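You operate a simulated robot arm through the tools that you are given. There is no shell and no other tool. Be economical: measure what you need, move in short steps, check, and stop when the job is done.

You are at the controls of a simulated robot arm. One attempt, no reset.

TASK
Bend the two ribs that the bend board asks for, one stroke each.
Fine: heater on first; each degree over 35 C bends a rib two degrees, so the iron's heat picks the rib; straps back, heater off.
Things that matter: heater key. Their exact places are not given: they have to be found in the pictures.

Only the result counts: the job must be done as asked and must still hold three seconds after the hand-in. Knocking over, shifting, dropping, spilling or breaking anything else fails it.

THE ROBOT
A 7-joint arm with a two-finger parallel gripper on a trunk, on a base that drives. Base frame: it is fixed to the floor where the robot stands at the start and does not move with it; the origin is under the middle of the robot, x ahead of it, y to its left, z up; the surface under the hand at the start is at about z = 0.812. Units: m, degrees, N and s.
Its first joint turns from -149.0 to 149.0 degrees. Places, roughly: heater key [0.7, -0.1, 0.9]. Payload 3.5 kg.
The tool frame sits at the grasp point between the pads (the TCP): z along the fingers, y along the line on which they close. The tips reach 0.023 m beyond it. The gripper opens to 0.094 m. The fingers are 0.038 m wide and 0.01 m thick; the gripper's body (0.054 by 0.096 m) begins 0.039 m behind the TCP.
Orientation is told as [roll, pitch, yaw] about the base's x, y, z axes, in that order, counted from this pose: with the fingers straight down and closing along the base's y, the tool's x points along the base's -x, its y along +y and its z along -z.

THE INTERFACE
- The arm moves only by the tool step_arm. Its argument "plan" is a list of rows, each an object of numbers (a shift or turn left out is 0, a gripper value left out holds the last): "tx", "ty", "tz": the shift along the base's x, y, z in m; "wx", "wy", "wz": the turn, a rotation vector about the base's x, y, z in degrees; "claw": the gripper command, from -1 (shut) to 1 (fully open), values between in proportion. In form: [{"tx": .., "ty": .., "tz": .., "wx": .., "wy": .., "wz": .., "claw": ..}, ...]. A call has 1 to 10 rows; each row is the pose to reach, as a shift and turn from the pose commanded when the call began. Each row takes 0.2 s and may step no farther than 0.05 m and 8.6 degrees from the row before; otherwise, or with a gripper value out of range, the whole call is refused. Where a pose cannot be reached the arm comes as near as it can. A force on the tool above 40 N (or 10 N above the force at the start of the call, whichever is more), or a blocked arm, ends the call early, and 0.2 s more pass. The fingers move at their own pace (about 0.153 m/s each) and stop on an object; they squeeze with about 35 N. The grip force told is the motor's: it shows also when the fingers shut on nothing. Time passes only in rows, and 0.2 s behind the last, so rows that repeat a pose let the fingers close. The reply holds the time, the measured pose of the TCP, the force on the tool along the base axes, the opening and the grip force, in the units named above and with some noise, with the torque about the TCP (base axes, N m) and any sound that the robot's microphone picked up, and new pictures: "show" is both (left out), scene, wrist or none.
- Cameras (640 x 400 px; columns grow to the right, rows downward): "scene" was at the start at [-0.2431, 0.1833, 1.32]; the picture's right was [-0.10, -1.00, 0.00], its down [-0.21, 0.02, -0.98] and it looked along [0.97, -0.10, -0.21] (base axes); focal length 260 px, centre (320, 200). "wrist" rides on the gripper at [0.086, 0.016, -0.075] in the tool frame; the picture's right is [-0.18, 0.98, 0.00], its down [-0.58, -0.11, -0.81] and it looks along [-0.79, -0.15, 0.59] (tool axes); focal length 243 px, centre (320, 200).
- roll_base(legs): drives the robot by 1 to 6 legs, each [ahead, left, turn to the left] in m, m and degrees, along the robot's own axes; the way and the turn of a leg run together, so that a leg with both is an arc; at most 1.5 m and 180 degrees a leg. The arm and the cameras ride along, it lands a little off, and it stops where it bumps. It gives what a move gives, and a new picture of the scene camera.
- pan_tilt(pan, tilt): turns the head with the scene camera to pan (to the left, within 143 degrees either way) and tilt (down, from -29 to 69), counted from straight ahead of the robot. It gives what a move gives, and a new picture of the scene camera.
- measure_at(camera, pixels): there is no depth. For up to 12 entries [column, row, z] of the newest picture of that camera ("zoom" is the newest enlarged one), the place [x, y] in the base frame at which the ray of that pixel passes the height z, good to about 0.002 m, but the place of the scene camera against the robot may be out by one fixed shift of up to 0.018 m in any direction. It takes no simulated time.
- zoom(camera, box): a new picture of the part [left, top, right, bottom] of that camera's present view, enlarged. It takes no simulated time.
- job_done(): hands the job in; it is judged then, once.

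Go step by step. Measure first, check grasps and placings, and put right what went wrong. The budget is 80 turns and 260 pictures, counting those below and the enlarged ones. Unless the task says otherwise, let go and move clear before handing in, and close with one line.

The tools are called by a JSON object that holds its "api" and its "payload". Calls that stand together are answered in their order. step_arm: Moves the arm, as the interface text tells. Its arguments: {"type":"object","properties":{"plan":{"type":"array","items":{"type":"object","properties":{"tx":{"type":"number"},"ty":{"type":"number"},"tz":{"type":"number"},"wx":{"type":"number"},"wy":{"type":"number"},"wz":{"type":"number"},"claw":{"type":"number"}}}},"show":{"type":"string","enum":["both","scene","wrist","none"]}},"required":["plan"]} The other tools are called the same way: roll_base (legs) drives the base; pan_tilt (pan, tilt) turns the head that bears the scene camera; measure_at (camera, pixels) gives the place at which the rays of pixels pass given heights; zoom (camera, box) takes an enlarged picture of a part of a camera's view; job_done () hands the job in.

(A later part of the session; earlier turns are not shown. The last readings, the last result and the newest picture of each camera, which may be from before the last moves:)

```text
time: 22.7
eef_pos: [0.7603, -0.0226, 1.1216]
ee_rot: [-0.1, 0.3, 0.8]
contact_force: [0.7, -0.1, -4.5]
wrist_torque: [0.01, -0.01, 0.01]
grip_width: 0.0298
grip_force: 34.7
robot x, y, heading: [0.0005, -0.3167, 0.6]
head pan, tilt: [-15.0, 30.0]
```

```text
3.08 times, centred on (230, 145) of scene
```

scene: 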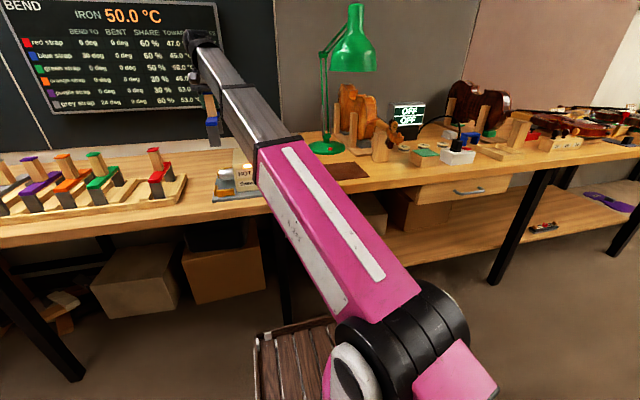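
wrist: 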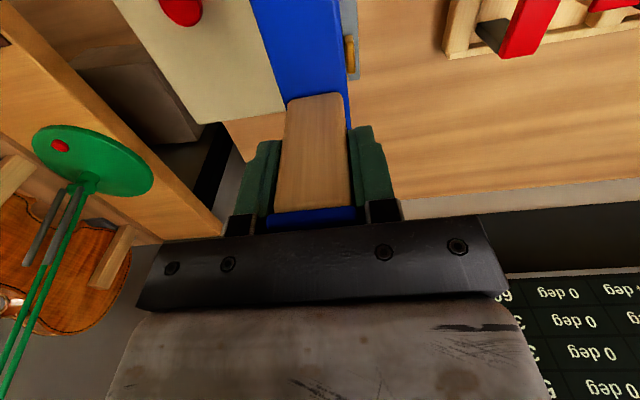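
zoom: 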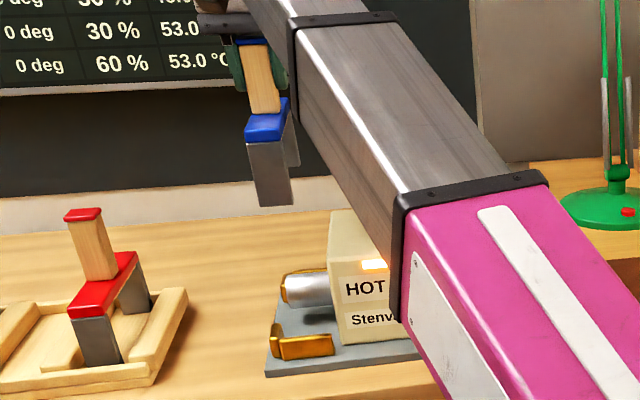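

Strap hangs just between box face (y≈-0.057) and brass bar (y≈0). I'll align to (0.757,-0.028), fix the yaw and lower partway.

{"api": "step_arm", "payload": {"plan": [{"tx": -0.003, "ty": -0.005, "wz": -0.6}, {"tx": -0.003, "ty": -0.005, "wz": -0.6, "tz": -0.03}, {"tx": -0.003, "ty": -0.005, "wz": -0.6, "tz": -0.06}]}}

{"api": "measure_at", "payload": {"camera": "wrist", "pixels": [[180, 10, 0.931]]}}

```text
time: 23.5
eef_pos: [0.7564, -0.027, 1.0603]
ee_rot: [0.0, 0.1, 0.2]
contact_force: [0.6, -0.1, -3.5]
wrist_torque: [0.01, -0.01, -0.02]
grip_width: 0.0298
grip_force: 34.4
robot x, y, heading: [0.0042, -0.3136, 0.7]
head pan, tilt: [-15.0, 30.0]
```

scene: 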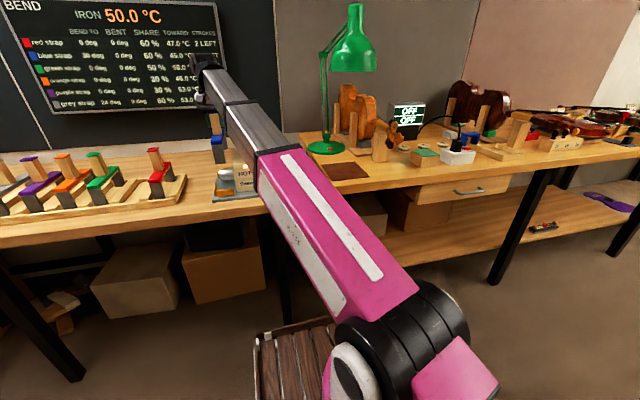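
wrist: 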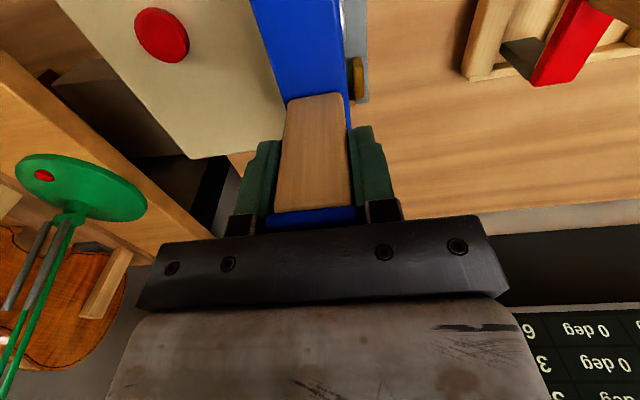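

```text
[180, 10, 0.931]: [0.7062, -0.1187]
```

{"api": "measure_at", "payload": {"camera": "wrist", "pixels": [[162, 36, 0.931], [352, 78, 0.825], [363, 80, 0.825], [250, 8, 0.92], [285, 104, 0.92], [240, 145, 0.92]]}}

{"api": "zoom", "payload": {"camera": "wrist", "box": [230, 0, 390, 100]}}

{"api": "zoom", "payload": {"camera": "scene", "box": [190, 100, 290, 210]}}

```text
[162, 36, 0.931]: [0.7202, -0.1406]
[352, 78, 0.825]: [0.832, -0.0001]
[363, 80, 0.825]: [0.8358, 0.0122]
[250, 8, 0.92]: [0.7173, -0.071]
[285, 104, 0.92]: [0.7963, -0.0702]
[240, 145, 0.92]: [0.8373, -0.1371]
```

```text
4.00 times, centred on (310, 50) of wrist
```

zoom: 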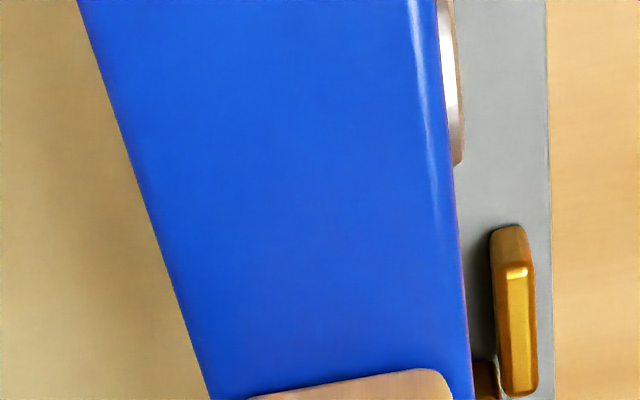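

```text
3.64 times, centred on (240, 155) of scene
```

zoom: 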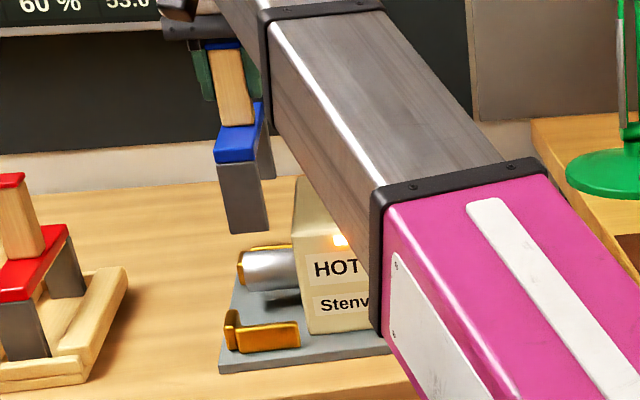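

{"api": "step_arm", "payload": {"plan": [{"tz": -0.04, "ty": -0.001}, {"tz": -0.075, "ty": -0.001}, {"tz": -0.095, "ty": -0.001}, {"tz": -0.103, "ty": -0.001}]}}

{"api": "zoom", "payload": {"camera": "scene", "box": [190, 100, 290, 210]}}

{"api": "zoom", "payload": {"camera": "wrist", "box": [230, 0, 390, 100]}}

```text
time: 24.5
eef_pos: [0.7561, -0.029, 0.9597]
ee_rot: [0.0, 0.2, 0.2]
contact_force: [-0.9, 0.2, -4.0]
wrist_torque: [-0.02, 0.0, -0.03]
grip_width: 0.0298
grip_force: 34.6
robot x, y, heading: [0.0042, -0.3161, 0.6]
head pan, tilt: [-15.0, 30.0]
```

scene: 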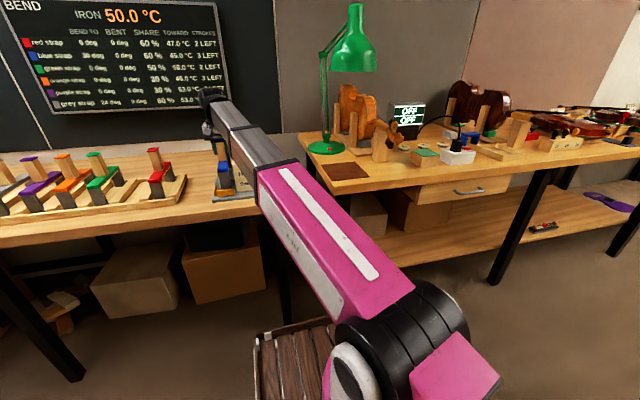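
wrist: 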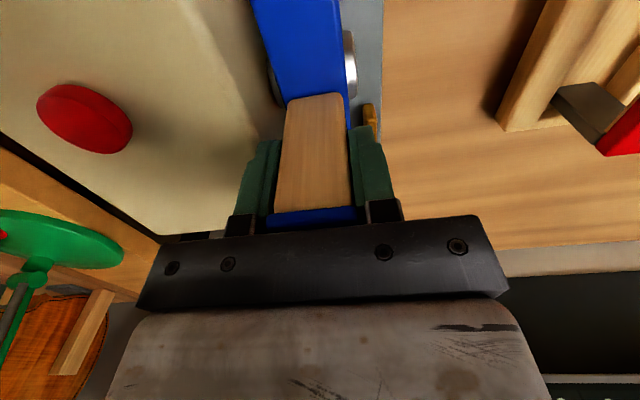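

```text
3.64 times, centred on (240, 155) of scene
```

zoom: 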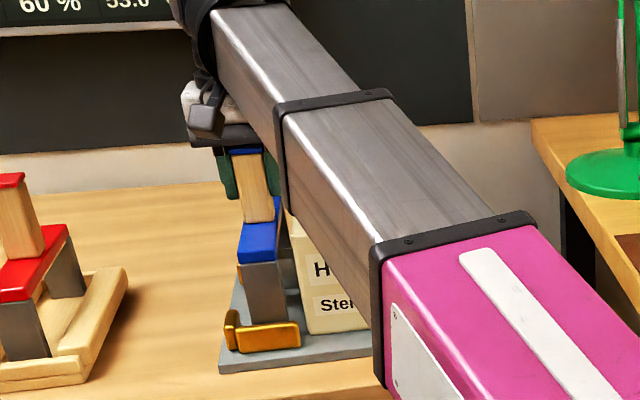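

```text
4.00 times, centred on (310, 50) of wrist
```

zoom: 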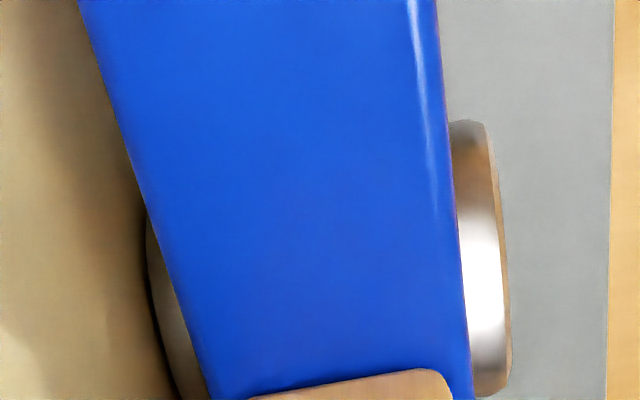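

Strap straddles the rod with side gaps. Lower gently to contact.

{"api": "step_arm", "payload": {"plan": [{"tz": -0.004}, {"tz": -0.008}, {"tz": -0.011}, {"tz": -0.014}, {"tz": -0.017}, {"tz": -0.02}]}}

{"api": "zoom", "payload": {"camera": "scene", "box": [0, 0, 240, 120]}}

{"api": "zoom", "payload": {"camera": "scene", "box": [190, 100, 290, 210]}}

```text
time: 25.9
eef_pos: [0.7571, -0.0284, 0.9399]
ee_rot: [0.0, 0.0, 0.2]
contact_force: [-0.2, 2.3, 26.5]
wrist_torque: [-0.28, 0.04, -0.04]
grip_width: 0.0297
grip_force: 35.0
robot x, y, heading: [-0.0007, -0.3147, 0.4]
head pan, tilt: [-15.0, 30.0]
```

scene: 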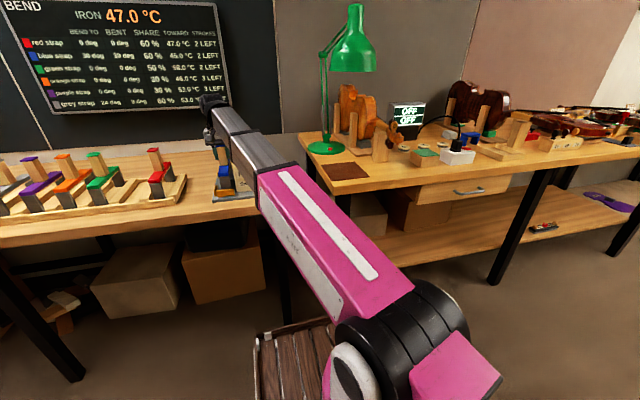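
wrist: 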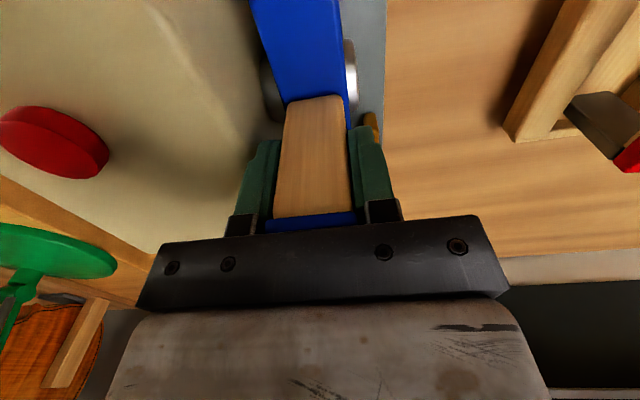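

```text
2.67 times, centred on (120, 60) of scene
```

zoom: 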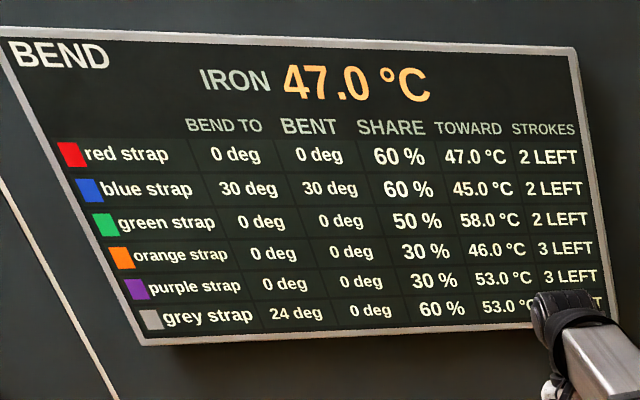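

```text
3.64 times, centred on (240, 155) of scene
```

zoom: 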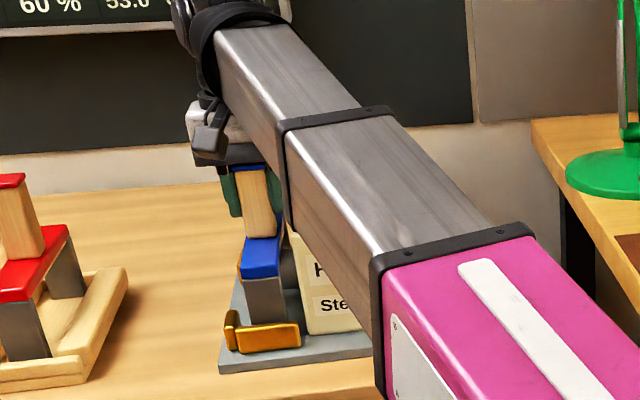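

Blue reads BENT 30, iron 47.0 as predicted. Lift straight out and carry it back to the rack.

{"api": "step_arm", "payload": {"plan": [{"tz": 0.03}, {"tz": 0.07}, {"tz": 0.11}, {"tz": 0.15}, {"tz": 0.182}], "show": "none"}}

{"api": "roll_base", "payload": {"legs": [[0, 0.315, 0]]}}

{"api": "step_arm", "payload": {"plan": [{"tz": 0.0}], "show": "wrist"}}

```text
time: 27.1
eef_pos: [0.7575, -0.0299, 1.1243]
ee_rot: [-0.1, 0.1, 0.2]
contact_force: [-0.6, 0.3, -3.8]
wrist_torque: [0.0, -0.03, 0.0]
grip_width: 0.0296
grip_force: 35.5
robot x, y, heading: [0.0031, -0.3167, 0.9]
head pan, tilt: [-15.0, 30.0]
```

```text
time: 29.2
eef_pos: [0.7579, 0.2808, 1.1232]
ee_rot: [0.0, 0.1, -0.3]
contact_force: [0.4, -0.1, -3.7]
wrist_torque: [0.0, -0.01, -0.01]
grip_width: 0.03
grip_force: 34.5
robot x, y, heading: [-0.0013, -0.0012, 0.1]
head pan, tilt: [-15.0, 30.0]
```

scene: 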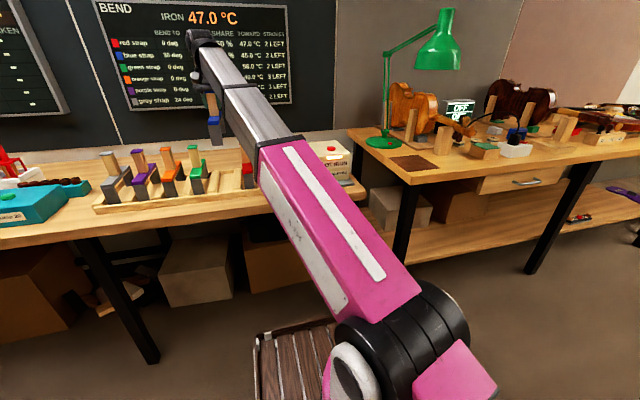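

```text
time: 29.6
eef_pos: [0.7594, 0.2803, 1.1212]
ee_rot: [0.0, 0.0, -0.3]
contact_force: [-0.4, 0.4, -4.4]
wrist_torque: [0.04, -0.04, 0.02]
grip_width: 0.0299
grip_force: 35.4
robot x, y, heading: [-0.0028, 0.0007, 0.0]
head pan, tilt: [-15.0, 30.0]
```

wrist: 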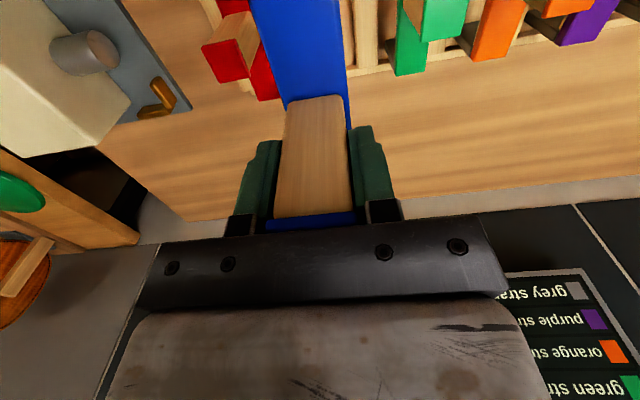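

{"api": "step_arm", "payload": {"plan": [{"tx": 0.001, "ty": 0.007, "wz": 0.5}, {"tx": 0.001, "ty": 0.007, "wz": 0.5}], "show": "wrist"}}

```text
time: 30.2
eef_pos: [0.7586, 0.2863, 1.1221]
ee_rot: [-0.1, 0.1, 0.2]
contact_force: [-0.1, 0.8, -3.2]
wrist_torque: [0.0, -0.01, 0.02]
grip_width: 0.0299
grip_force: 35.1
robot x, y, heading: [-0.0003, -0.0012, 0.1]
head pan, tilt: [-15.0, 30.0]
```

wrist: 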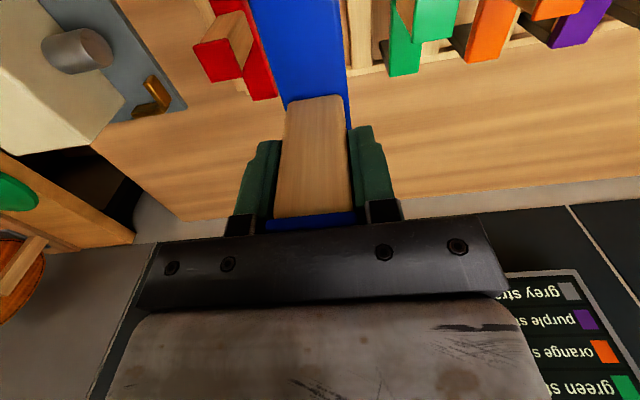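

{"api": "step_arm", "payload": {"plan": [{"tx": 0.002, "tz": -0.04}, {"tx": 0.002, "tz": -0.08}, {"tx": 0.002, "tz": -0.12}, {"tx": 0.002, "tz": -0.14}]}}

{"api": "zoom", "payload": {"camera": "scene", "box": [170, 130, 270, 210]}}

{"api": "zoom", "payload": {"camera": "wrist", "box": [180, 0, 480, 180]}}

```text
time: 31.2
eef_pos: [0.7613, 0.2877, 0.9812]
ee_rot: [-0.1, 0.2, 0.1]
contact_force: [-0.1, 0.1, -4.5]
wrist_torque: [0.0, 0.0, 0.02]
grip_width: 0.0298
grip_force: 34.6
robot x, y, heading: [-0.0022, -0.0007, 0.3]
head pan, tilt: [-15.0, 30.0]
```

scene: 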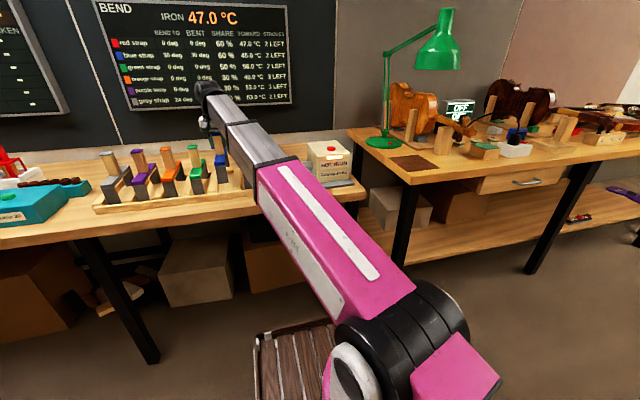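
wrist: 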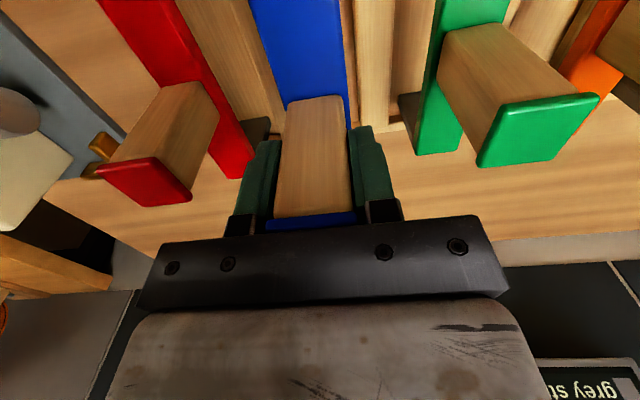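

```text
5.00 times, centred on (220, 170) of scene
```

zoom: 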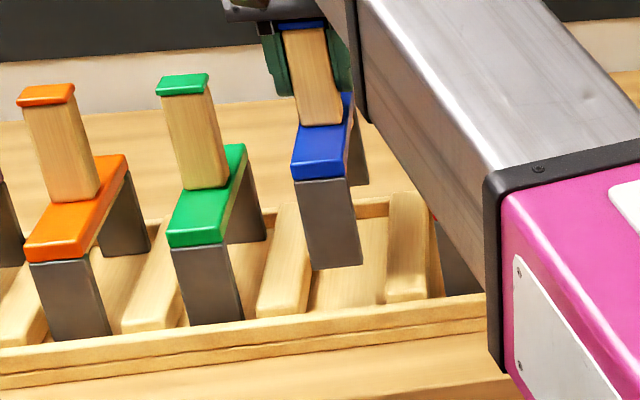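

```text
2.13 times, centred on (330, 90) of wrist
```

zoom: 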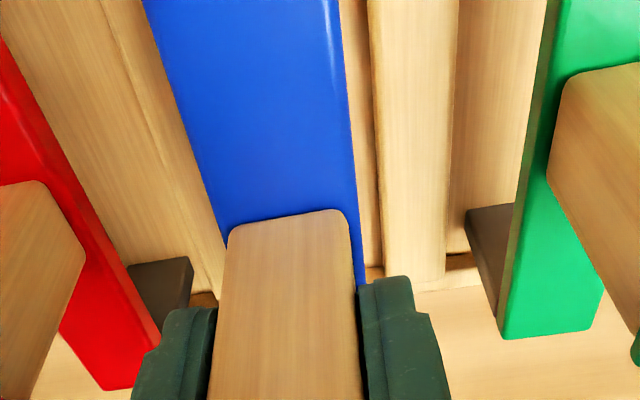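

Strap is above its wide slot. Lower to contact.

{"api": "step_arm", "payload": {"plan": [{"tz": -0.02}, {"tz": -0.03}, {"tz": -0.034}, {"tz": -0.037}, {"tz": -0.04}], "show": "wrist"}}

{"api": "zoom", "payload": {"camera": "scene", "box": [170, 130, 270, 210]}}

```text
time: 32.5
eef_pos: [0.7615, 0.2879, 0.9414]
ee_rot: [-0.1, 0.1, 0.2]
contact_force: [-0.6, -0.3, -4.3]
wrist_torque: [0.02, -0.01, 0.0]
grip_width: 0.0297
grip_force: 34.4
robot x, y, heading: [-0.0004, -0.0046, 0.2]
head pan, tilt: [-15.0, 30.0]
```

wrist: 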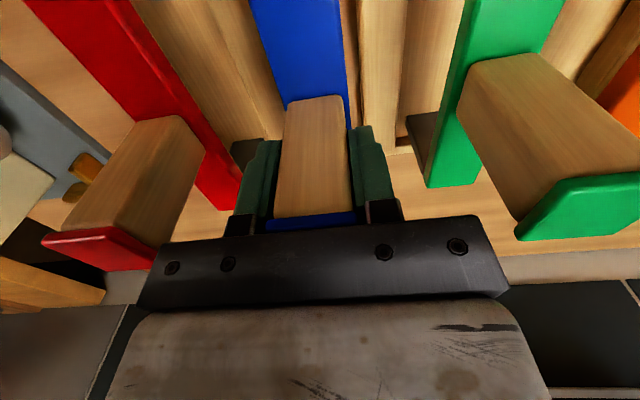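

```text
5.00 times, centred on (220, 170) of scene
```

zoom: 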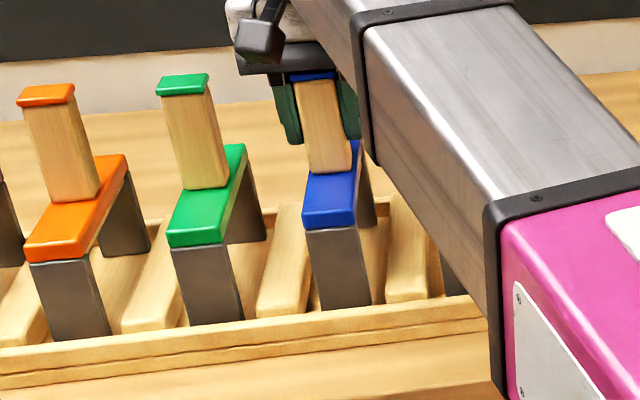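

Still hanging (-4.3 N), only millimetres left. Lower a little more until the weight is taken, then open.

{"api": "step_arm", "payload": {"plan": [{"tz": -0.002}, {"tz": -0.004}, {"tz": -0.006}], "show": "none"}}

```text
time: 33.2
eef_pos: [0.7619, 0.2876, 0.9378]
ee_rot: [0.1, 0.0, 0.2]
contact_force: [3.5, -4.2, 26.6]
wrist_torque: [0.03, 0.12, 0.05]
grip_width: 0.0299
grip_force: 35.7
robot x, y, heading: [0.0007, -0.0007, 0.0]
head pan, tilt: [-15.0, 30.0]
```

{"api": "step_arm", "payload": {"plan": [{"tz": 0.001, "claw": 0.3}, {"tz": 0.001, "claw": 0.5}, {"tz": 0.03, "claw": 0.5}, {"tz": 0.07, "claw": 0.5}, {"tz": 0.11, "claw": 0.5}, {"tz": 0.12, "tx": -0.04, "claw": 0.5}, {"tz": 0.12, "tx": -0.08, "claw": 0.5}]}}

{"api": "zoom", "payload": {"camera": "scene", "box": [90, 0, 310, 215]}}

```text
time: 34.9
eef_pos: [0.6802, 0.2878, 1.0538]
ee_rot: [-0.1, 0.1, 0.2]
contact_force: [-0.4, 0.1, 0.1]
wrist_torque: [0.0, 0.01, -0.01]
grip_width: 0.0704
grip_force: 0.0
robot x, y, heading: [-0.0026, -0.0014, 0.3]
head pan, tilt: [-15.0, 30.0]
```

scene: 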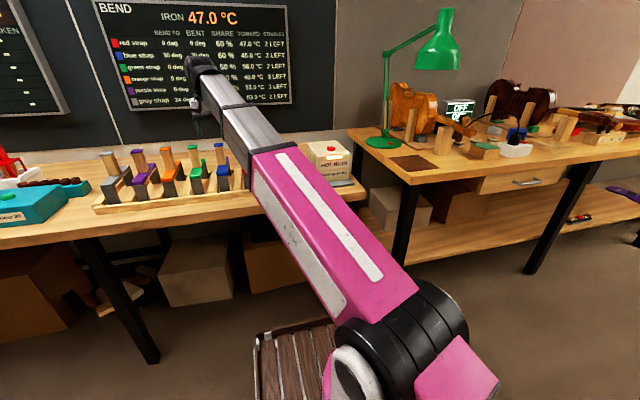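
wrist: 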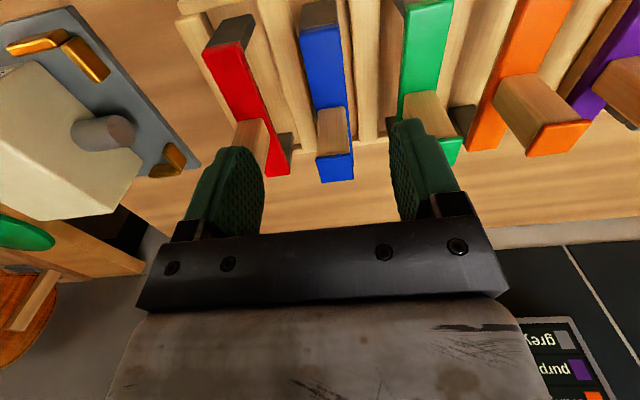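

```text
1.86 times, centred on (200, 108) of scene
```

zoom: 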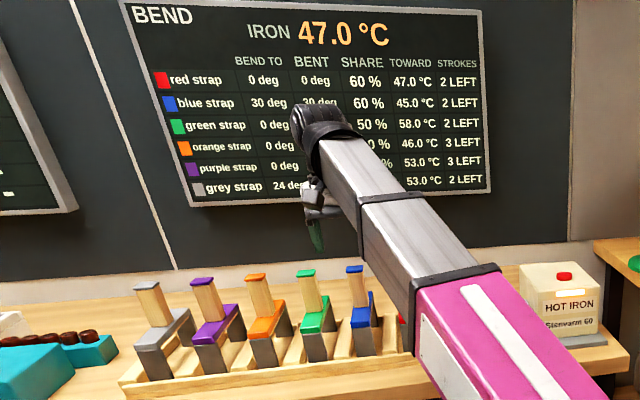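

Blue is back in place. Drive left 0.4 m toward the grey strap.

{"api": "roll_base", "payload": {"legs": [[0, 0.4, 0]]}}

{"api": "step_arm", "payload": {"plan": [{"wz": 0.0}], "show": "wrist"}}

```text
time: 37.4
eef_pos: [0.6796, 0.7091, 1.054]
ee_rot: [0.1, 0.2, 0.2]
contact_force: [0.0, 0.3, -1.0]
wrist_torque: [0.0, -0.02, 0.02]
grip_width: 0.0704
grip_force: 0.0
robot x, y, heading: [0.0039, 0.419, 0.4]
head pan, tilt: [-15.0, 30.0]
```

scene: 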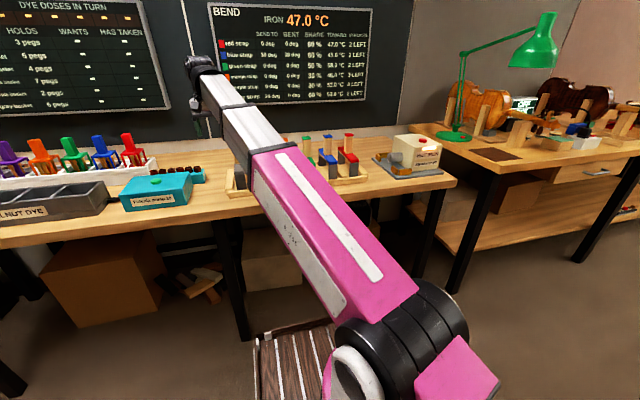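

```text
time: 37.8
eef_pos: [0.6789, 0.71, 1.0542]
ee_rot: [-0.1, 0.1, 0.3]
contact_force: [-0.2, -0.9, 0.4]
wrist_torque: [0.03, -0.03, 0.01]
grip_width: 0.0704
grip_force: 0.0
robot x, y, heading: [-0.0036, 0.4205, 0.2]
head pan, tilt: [-15.0, 30.0]
```

wrist: 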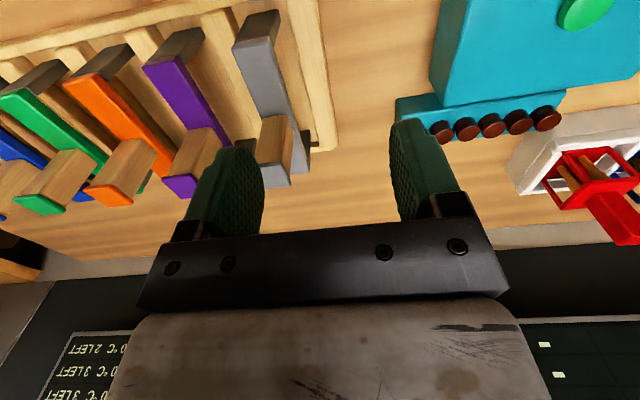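

{"api": "measure_at", "payload": {"camera": "wrist", "pixels": [[272, 177, 0.967], [256, 178, 0.967], [290, 177, 0.967], [193, 187, 0.967], [235, 45, 0.885], [274, 36, 0.885], [300, 172, 0.885], [425, 120, 0.85]]}}

{"api": "zoom", "payload": {"camera": "wrist", "box": [140, 0, 440, 200]}}

```text
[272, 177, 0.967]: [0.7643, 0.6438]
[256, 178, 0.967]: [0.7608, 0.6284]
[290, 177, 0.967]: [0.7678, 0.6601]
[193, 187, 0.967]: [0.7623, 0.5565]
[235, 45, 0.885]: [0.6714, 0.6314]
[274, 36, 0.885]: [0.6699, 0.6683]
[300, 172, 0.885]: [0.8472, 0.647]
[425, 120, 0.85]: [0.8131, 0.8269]
```

```text
2.00 times, centred on (290, 100) of wrist
```

zoom: 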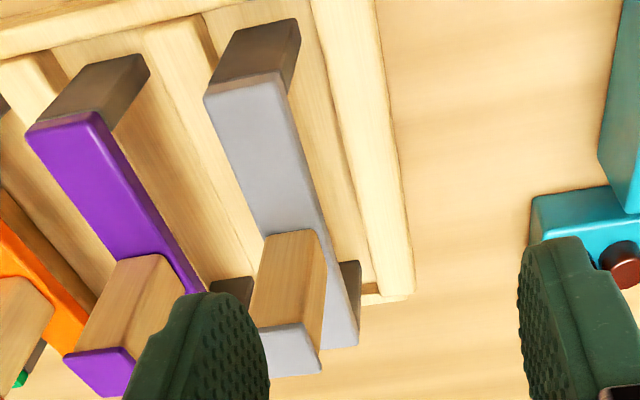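

{"api": "step_arm", "payload": {"plan": [{"tx": 0.03, "ty": -0.02}, {"tx": 0.06, "ty": -0.045}, {"tx": 0.081, "ty": -0.064}, {"tx": 0.081, "ty": -0.064, "tz": -0.045}], "show": "wrist"}}

```text
time: 38.8
eef_pos: [0.7595, 0.6444, 1.0077]
ee_rot: [-0.2, 0.0, 0.3]
contact_force: [0.0, 0.7, 0.6]
wrist_torque: [-0.01, 0.03, -0.02]
grip_width: 0.0706
grip_force: 0.1
robot x, y, heading: [-0.0016, 0.4218, 0.3]
head pan, tilt: [-15.0, 30.0]
```

wrist: 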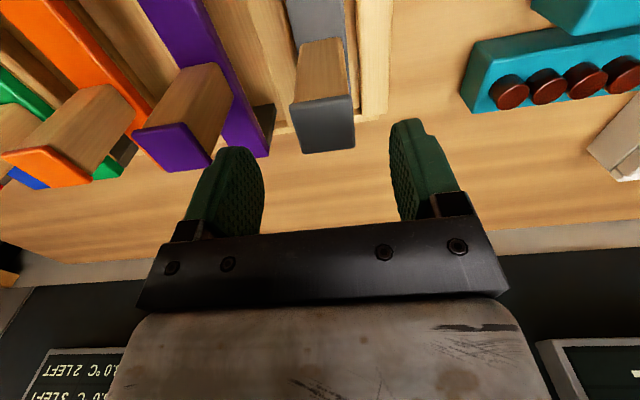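

{"api": "measure_at", "payload": {"camera": "wrist", "pixels": [[290, 104, 0.967], [350, 96, 0.967], [302, 153, 0.967], [354, 148, 0.967]]}}

```text
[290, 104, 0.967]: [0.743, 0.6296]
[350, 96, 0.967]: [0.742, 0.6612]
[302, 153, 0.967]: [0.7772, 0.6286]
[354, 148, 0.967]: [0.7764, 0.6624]
```

{"api": "step_arm", "payload": {"plan": [{"tz": -0.03}, {"tz": -0.055}, {"tz": -0.067}, {"tz": -0.067, "claw": -1}, {"tz": -0.067, "claw": -1}, {"tz": -0.067, "claw": -1}], "show": "wrist"}}

```text
time: 40.2
eef_pos: [0.76, 0.6438, 0.9417]
ee_rot: [-0.1, 0.1, 0.3]
contact_force: [-1.5, 1.1, 3.5]
wrist_torque: [0.16, -0.38, 0.03]
grip_width: 0.0298
grip_force: 35.3
robot x, y, heading: [-0.0007, 0.4188, 0.1]
head pan, tilt: [-15.0, 30.0]
```

wrist: 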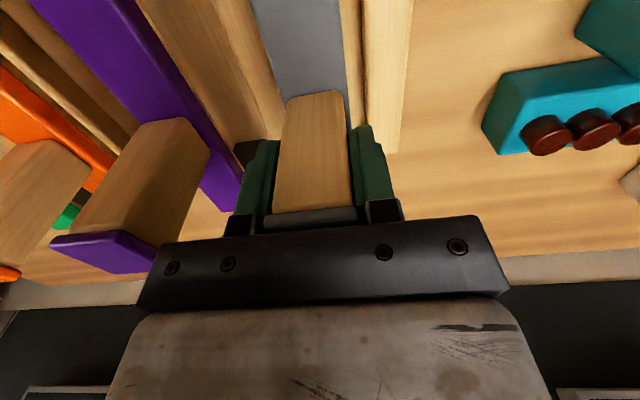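

{"api": "step_arm", "payload": {"plan": [{"tz": 0.02}, {"tz": 0.045}, {"tz": 0.08}, {"tz": 0.12}, {"tz": 0.16}, {"tz": 0.19}], "show": "wrist"}}

{"api": "roll_base", "payload": {"legs": [[0, -0.67, 0]]}}

{"api": "step_arm", "payload": {"plan": [{"wz": 0.0}], "show": "wrist"}}

```text
time: 41.5
eef_pos: [0.7624, 0.6466, 1.1041]
ee_rot: [-0.1, -0.7, 0.2]
contact_force: [5.6, 0.7, -13.4]
wrist_torque: [-0.08, -0.49, -0.09]
grip_width: 0.0296
grip_force: 34.9
robot x, y, heading: [0.0001, 0.4177, -0.2]
head pan, tilt: [-15.0, 30.0]
stopped in row 6: the force on the tool passed its limit at 65 N (the readings are from after the stop); the commanded pose is now the measured one
```

wrist: 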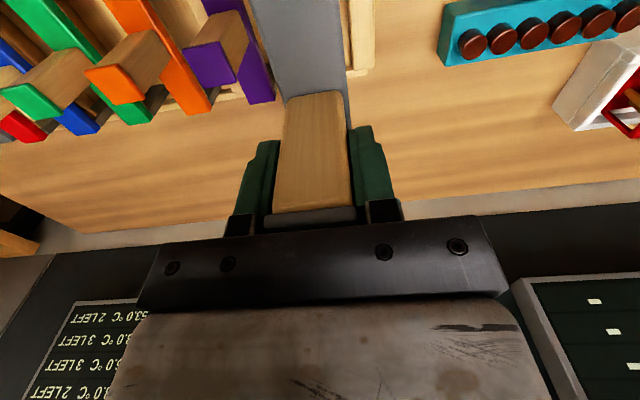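

```text
time: 45.2
eef_pos: [0.7636, -0.0289, 1.1036]
ee_rot: [0.0, -0.7, -0.7]
contact_force: [11.0, 3.1, -32.2]
wrist_torque: [-0.51, -1.81, -0.44]
grip_width: 0.03
grip_force: 35.1
robot x, y, heading: [-0.0061, -0.2418, -0.9]
head pan, tilt: [-15.0, 30.0]
```

scene: 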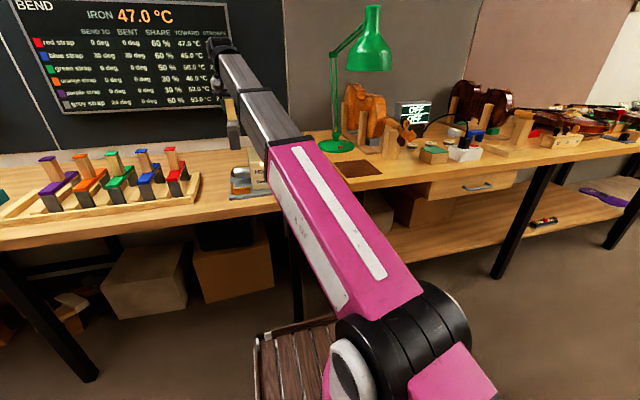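

```text
time: 45.6
eef_pos: [0.7628, -0.0286, 1.104]
ee_rot: [-0.1, -0.8, -0.8]
contact_force: [4.3, 0.9, -13.0]
wrist_torque: [-0.06, -0.52, -0.05]
grip_width: 0.0297
grip_force: 34.5
robot x, y, heading: [-0.0075, -0.2435, -0.8]
head pan, tilt: [-15.0, 30.0]
```

wrist: 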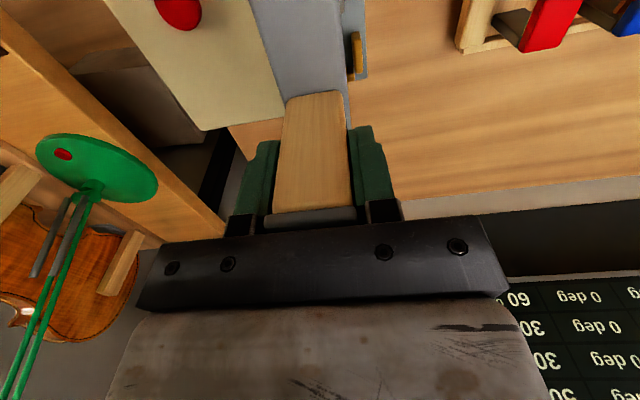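

The lift was cut short by camera-forearm contact but cleared the neighbours; all five other straps stand upright. Correct yaw/pitch and lower a little.

{"api": "step_arm", "payload": {"plan": [{"tz": -0.015, "wz": 0.5, "wy": 0.4}, {"tz": -0.03, "wz": 1.0, "wy": 0.8, "tx": -0.002}, {"tz": -0.043, "wz": 1.0, "wy": 0.8, "tx": -0.004}]}}

{"api": "zoom", "payload": {"camera": "wrist", "box": [230, 0, 390, 100]}}

{"api": "zoom", "payload": {"camera": "scene", "box": [0, 120, 300, 230]}}

```text
time: 46.4
eef_pos: [0.7575, -0.029, 1.0588]
ee_rot: [0.1, 0.1, 0.2]
contact_force: [-1.3, 0.0, -4.6]
wrist_torque: [-0.02, -0.05, 0.01]
grip_width: 0.0301
grip_force: 35.2
robot x, y, heading: [-0.0051, -0.2462, -1.0]
head pan, tilt: [-15.0, 30.0]
```

scene: 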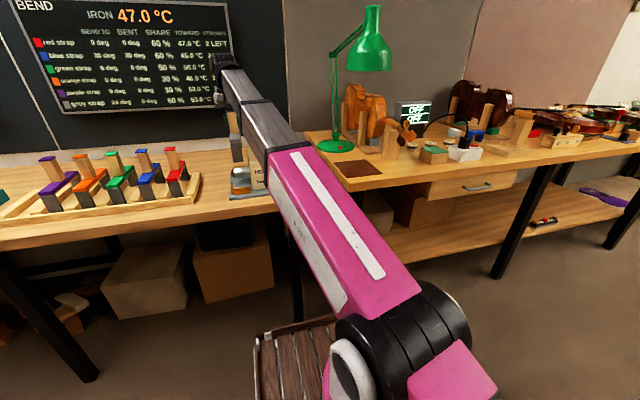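
wrist: 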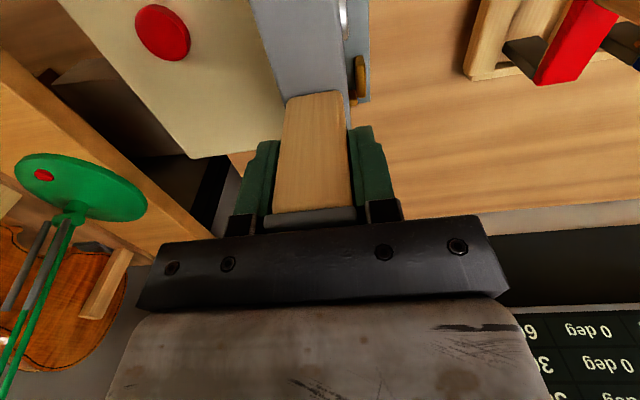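

```text
4.00 times, centred on (310, 50) of wrist
```

zoom: 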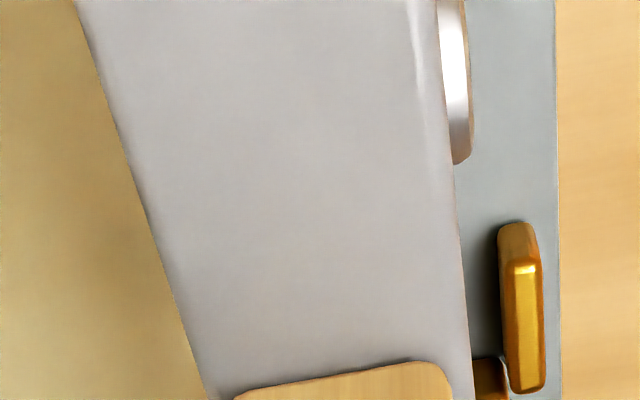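

```text
2.13 times, centred on (150, 175) of scene
```

zoom: 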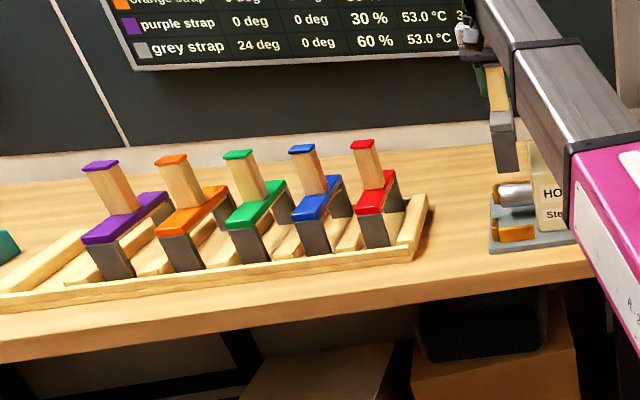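

View matches the blue approach almost exactly. Lower with the same profile.

{"api": "step_arm", "payload": {"plan": [{"tz": -0.04, "ty": 0.001}, {"tz": -0.075, "ty": 0.001}, {"tz": -0.095, "ty": 0.001}, {"tz": -0.1, "ty": 0.001}, {"tz": -0.105, "ty": 0.001}, {"tz": -0.109, "ty": 0.001}, {"tz": -0.112, "ty": 0.001}, {"tz": -0.115, "ty": 0.001}, {"tz": -0.118, "ty": 0.001}]}}

{"api": "zoom", "payload": {"camera": "scene", "box": [0, 0, 240, 120]}}

```text
time: 48.4
eef_pos: [0.7585, -0.0276, 0.9427]
ee_rot: [0.0, 0.1, 0.1]
contact_force: [-0.2, 0.3, -4.4]
wrist_torque: [0.0, 0.03, -0.06]
grip_width: 0.0299
grip_force: 35.3
robot x, y, heading: [-0.0083, -0.2401, -1.1]
head pan, tilt: [-15.0, 30.0]
```

scene: 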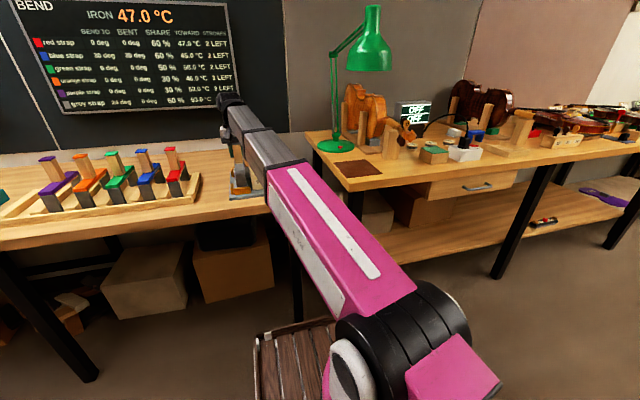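
wrist: 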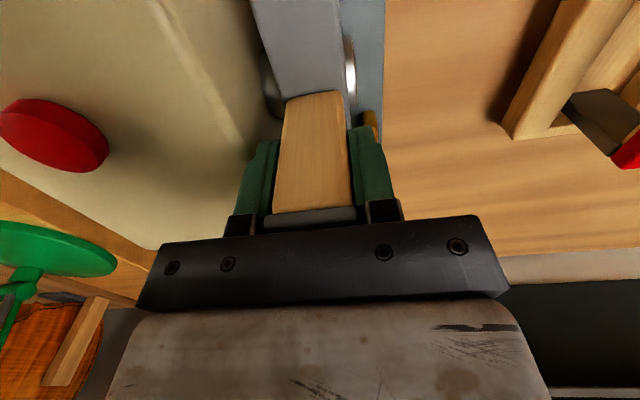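

```text
2.67 times, centred on (120, 60) of scene
```

zoom: 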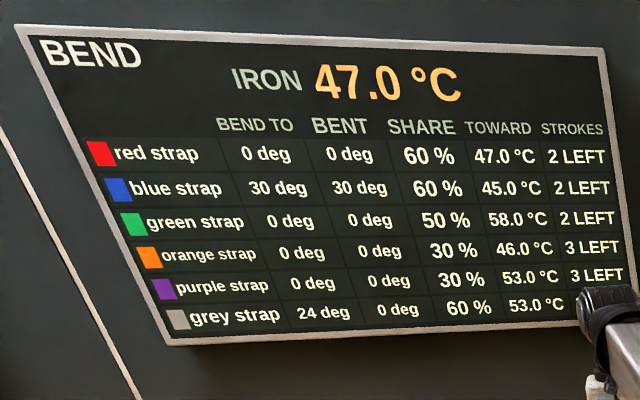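

Not in contact yet (−4.4 N); a few millimetres more.

{"api": "step_arm", "payload": {"plan": [{"tz": -0.002}, {"tz": -0.003}, {"tz": -0.004}, {"tz": -0.005}], "show": "scene"}}

{"api": "zoom", "payload": {"camera": "scene", "box": [0, 0, 240, 120]}}

```text
time: 49.4
eef_pos: [0.7575, -0.0294, 0.9391]
ee_rot: [-0.1, -0.1, 0.3]
contact_force: [-2.5, -4.8, 25.4]
wrist_torque: [-0.13, 0.09, 0.1]
grip_width: 0.0298
grip_force: 34.9
robot x, y, heading: [-0.0071, -0.248, -0.8]
head pan, tilt: [-15.0, 30.0]
```

scene: 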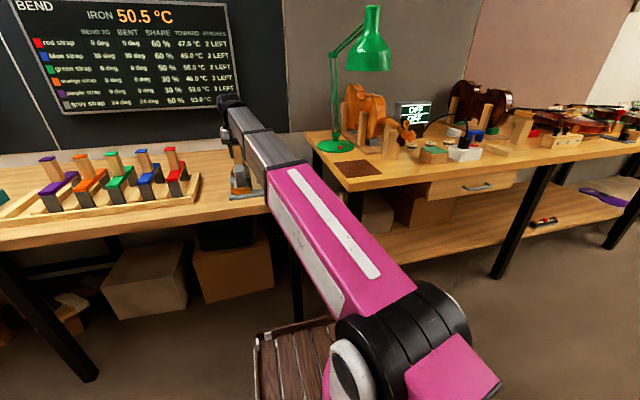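

```text
2.67 times, centred on (120, 60) of scene
```

zoom: 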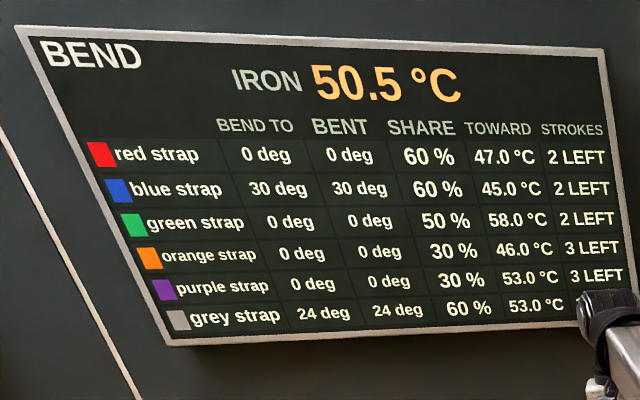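

Grey reads BENT 24. Lift to 1.06, shift the arm left 0.07 m for posture clearance, then raise higher.

{"api": "step_arm", "payload": {"plan": [{"tz": 0.03}, {"tz": 0.07}, {"tz": 0.11}, {"tz": 0.125}, {"tz": 0.125, "ty": 0.04}, {"tz": 0.125, "ty": 0.075}, {"tz": 0.16, "ty": 0.075}, {"tz": 0.183, "ty": 0.075}], "show": "wrist"}}

```text
time: 51.2
eef_pos: [0.7599, 0.048, 1.1196]
ee_rot: [0.0, 0.1, 0.2]
contact_force: [-0.4, 0.9, -4.0]
wrist_torque: [-0.01, -0.01, -0.02]
grip_width: 0.0299
grip_force: 34.9
robot x, y, heading: [-0.0003, -0.2419, -0.7]
head pan, tilt: [-15.0, 30.0]
```

wrist: 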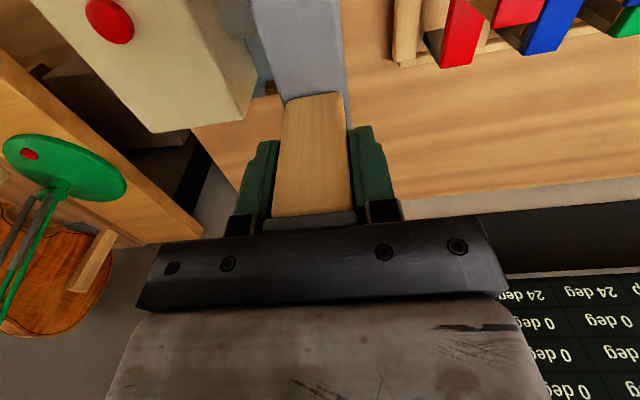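

{"api": "roll_base", "payload": {"legs": [[0, 0.59, 0.8]]}}

{"api": "step_arm", "payload": {"plan": [{"wz": 0.0}], "show": "wrist"}}

```text
time: 54.5
eef_pos: [0.755, 0.6566, 1.1197]
ee_rot: [0.0, 0.2, 1.6]
contact_force: [1.0, 0.3, -3.8]
wrist_torque: [-0.02, -0.06, 0.01]
grip_width: 0.0299
grip_force: 34.9
robot x, y, heading: [0.001, 0.3465, 0.7]
head pan, tilt: [-15.0, 30.0]
```

scene: 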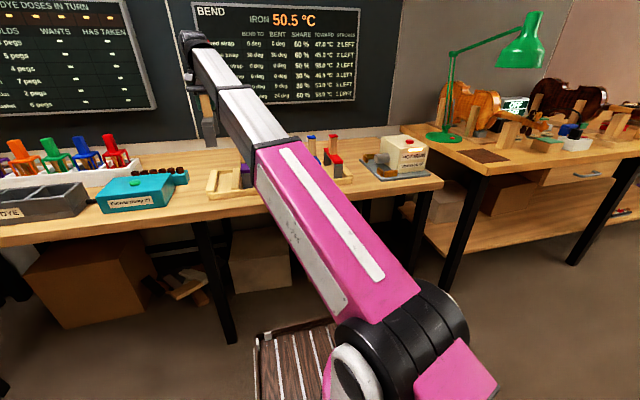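

```text
time: 54.9
eef_pos: [0.755, 0.6552, 1.1197]
ee_rot: [-0.1, 0.1, 1.6]
contact_force: [0.3, -0.2, -4.3]
wrist_torque: [0.04, -0.01, -0.02]
grip_width: 0.0297
grip_force: 34.9
robot x, y, heading: [-0.004, 0.3476, 0.6]
head pan, tilt: [-15.0, 30.0]
```

wrist: 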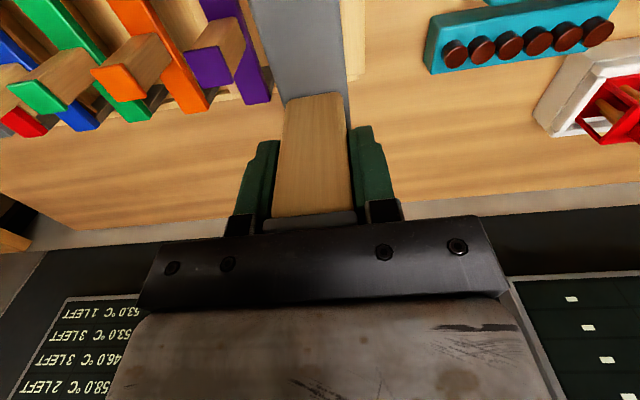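

{"api": "step_arm", "payload": {"plan": [{"tx": 0.005, "ty": -0.0105, "wz": -1.35}, {"tx": 0.005, "ty": -0.0105, "tz": -0.05, "wz": -1.35}, {"tx": 0.005, "ty": -0.0105, "tz": -0.1, "wz": -1.35}, {"tx": 0.005, "ty": -0.0105, "tz": -0.14, "wz": -1.35}], "show": "wrist"}}

{"api": "measure_at", "payload": {"camera": "wrist", "pixels": [[320, 200, 0.8]]}}

{"api": "zoom", "payload": {"camera": "wrist", "box": [180, 0, 480, 180]}}

{"api": "zoom", "payload": {"camera": "scene", "box": [180, 120, 280, 210]}}

```text
time: 55.9
eef_pos: [0.7595, 0.6476, 0.9787]
ee_rot: [-0.1, 0.1, 0.2]
contact_force: [0.4, 0.0, -4.1]
wrist_torque: [-0.01, -0.03, 0.05]
grip_width: 0.0297
grip_force: 34.9
robot x, y, heading: [-0.0058, 0.3469, 0.3]
head pan, tilt: [-15.0, 30.0]
```

wrist: 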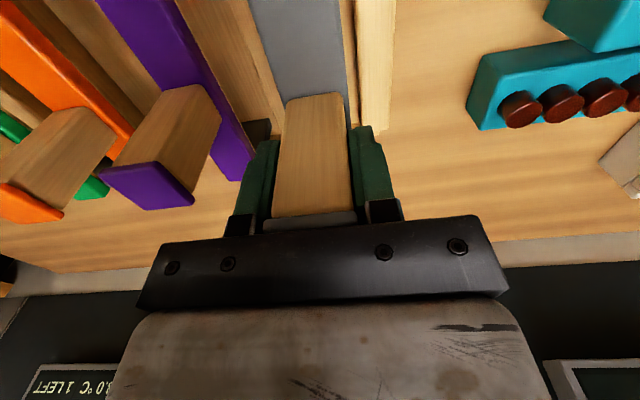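

```text
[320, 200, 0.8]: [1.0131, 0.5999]
```

```text
2.13 times, centred on (330, 90) of wrist
```

zoom: 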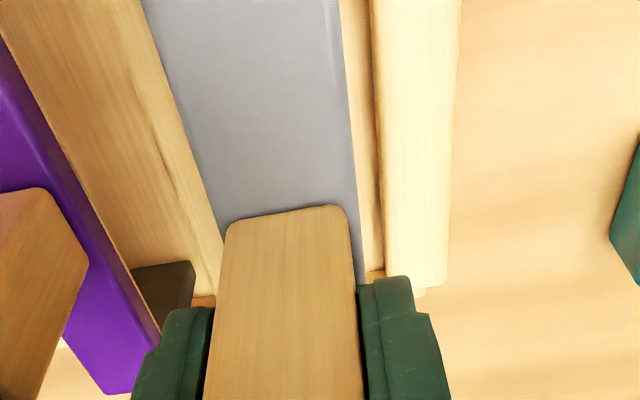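

```text
4.44 times, centred on (230, 165) of scene
```

zoom: 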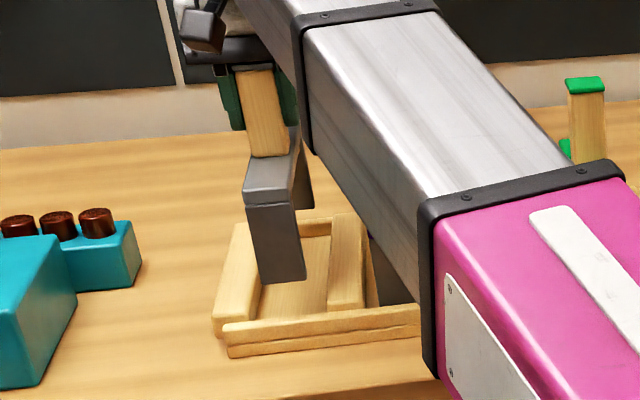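

{"api": "step_arm", "payload": {"plan": [{"ty": -0.001, "tz": -0.02}, {"ty": -0.001, "tz": -0.03}, {"ty": -0.001, "tz": -0.035}, {"ty": -0.001, "tz": -0.038}, {"ty": -0.001, "tz": -0.04}, {"ty": -0.001, "tz": -0.042}], "show": "none"}}

```text
time: 57.3
eef_pos: [0.7598, 0.6434, 0.9398]
ee_rot: [0.0, -0.2, 0.2]
contact_force: [2.6, -1.4, 26.6]
wrist_torque: [-0.41, 0.2, 0.11]
grip_width: 0.0284
grip_force: 35.3
robot x, y, heading: [-0.0028, 0.346, 0.4]
head pan, tilt: [-15.0, 30.0]
```

{"api": "zoom", "payload": {"camera": "scene", "box": [180, 120, 280, 210]}}

{"api": "zoom", "payload": {"camera": "wrist", "box": [180, 0, 480, 180]}}

```text
4.44 times, centred on (230, 165) of scene
```

zoom: 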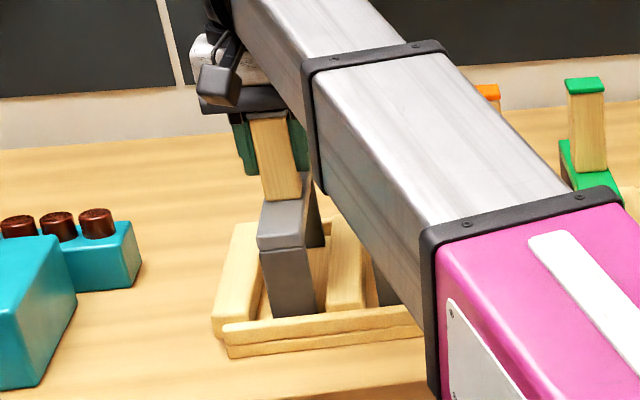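

```text
2.13 times, centred on (330, 90) of wrist
```

zoom: 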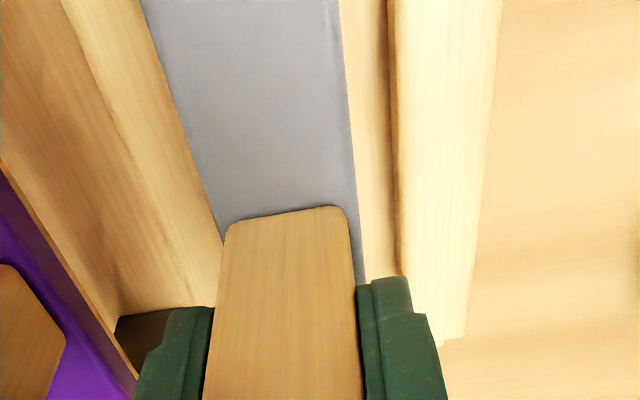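

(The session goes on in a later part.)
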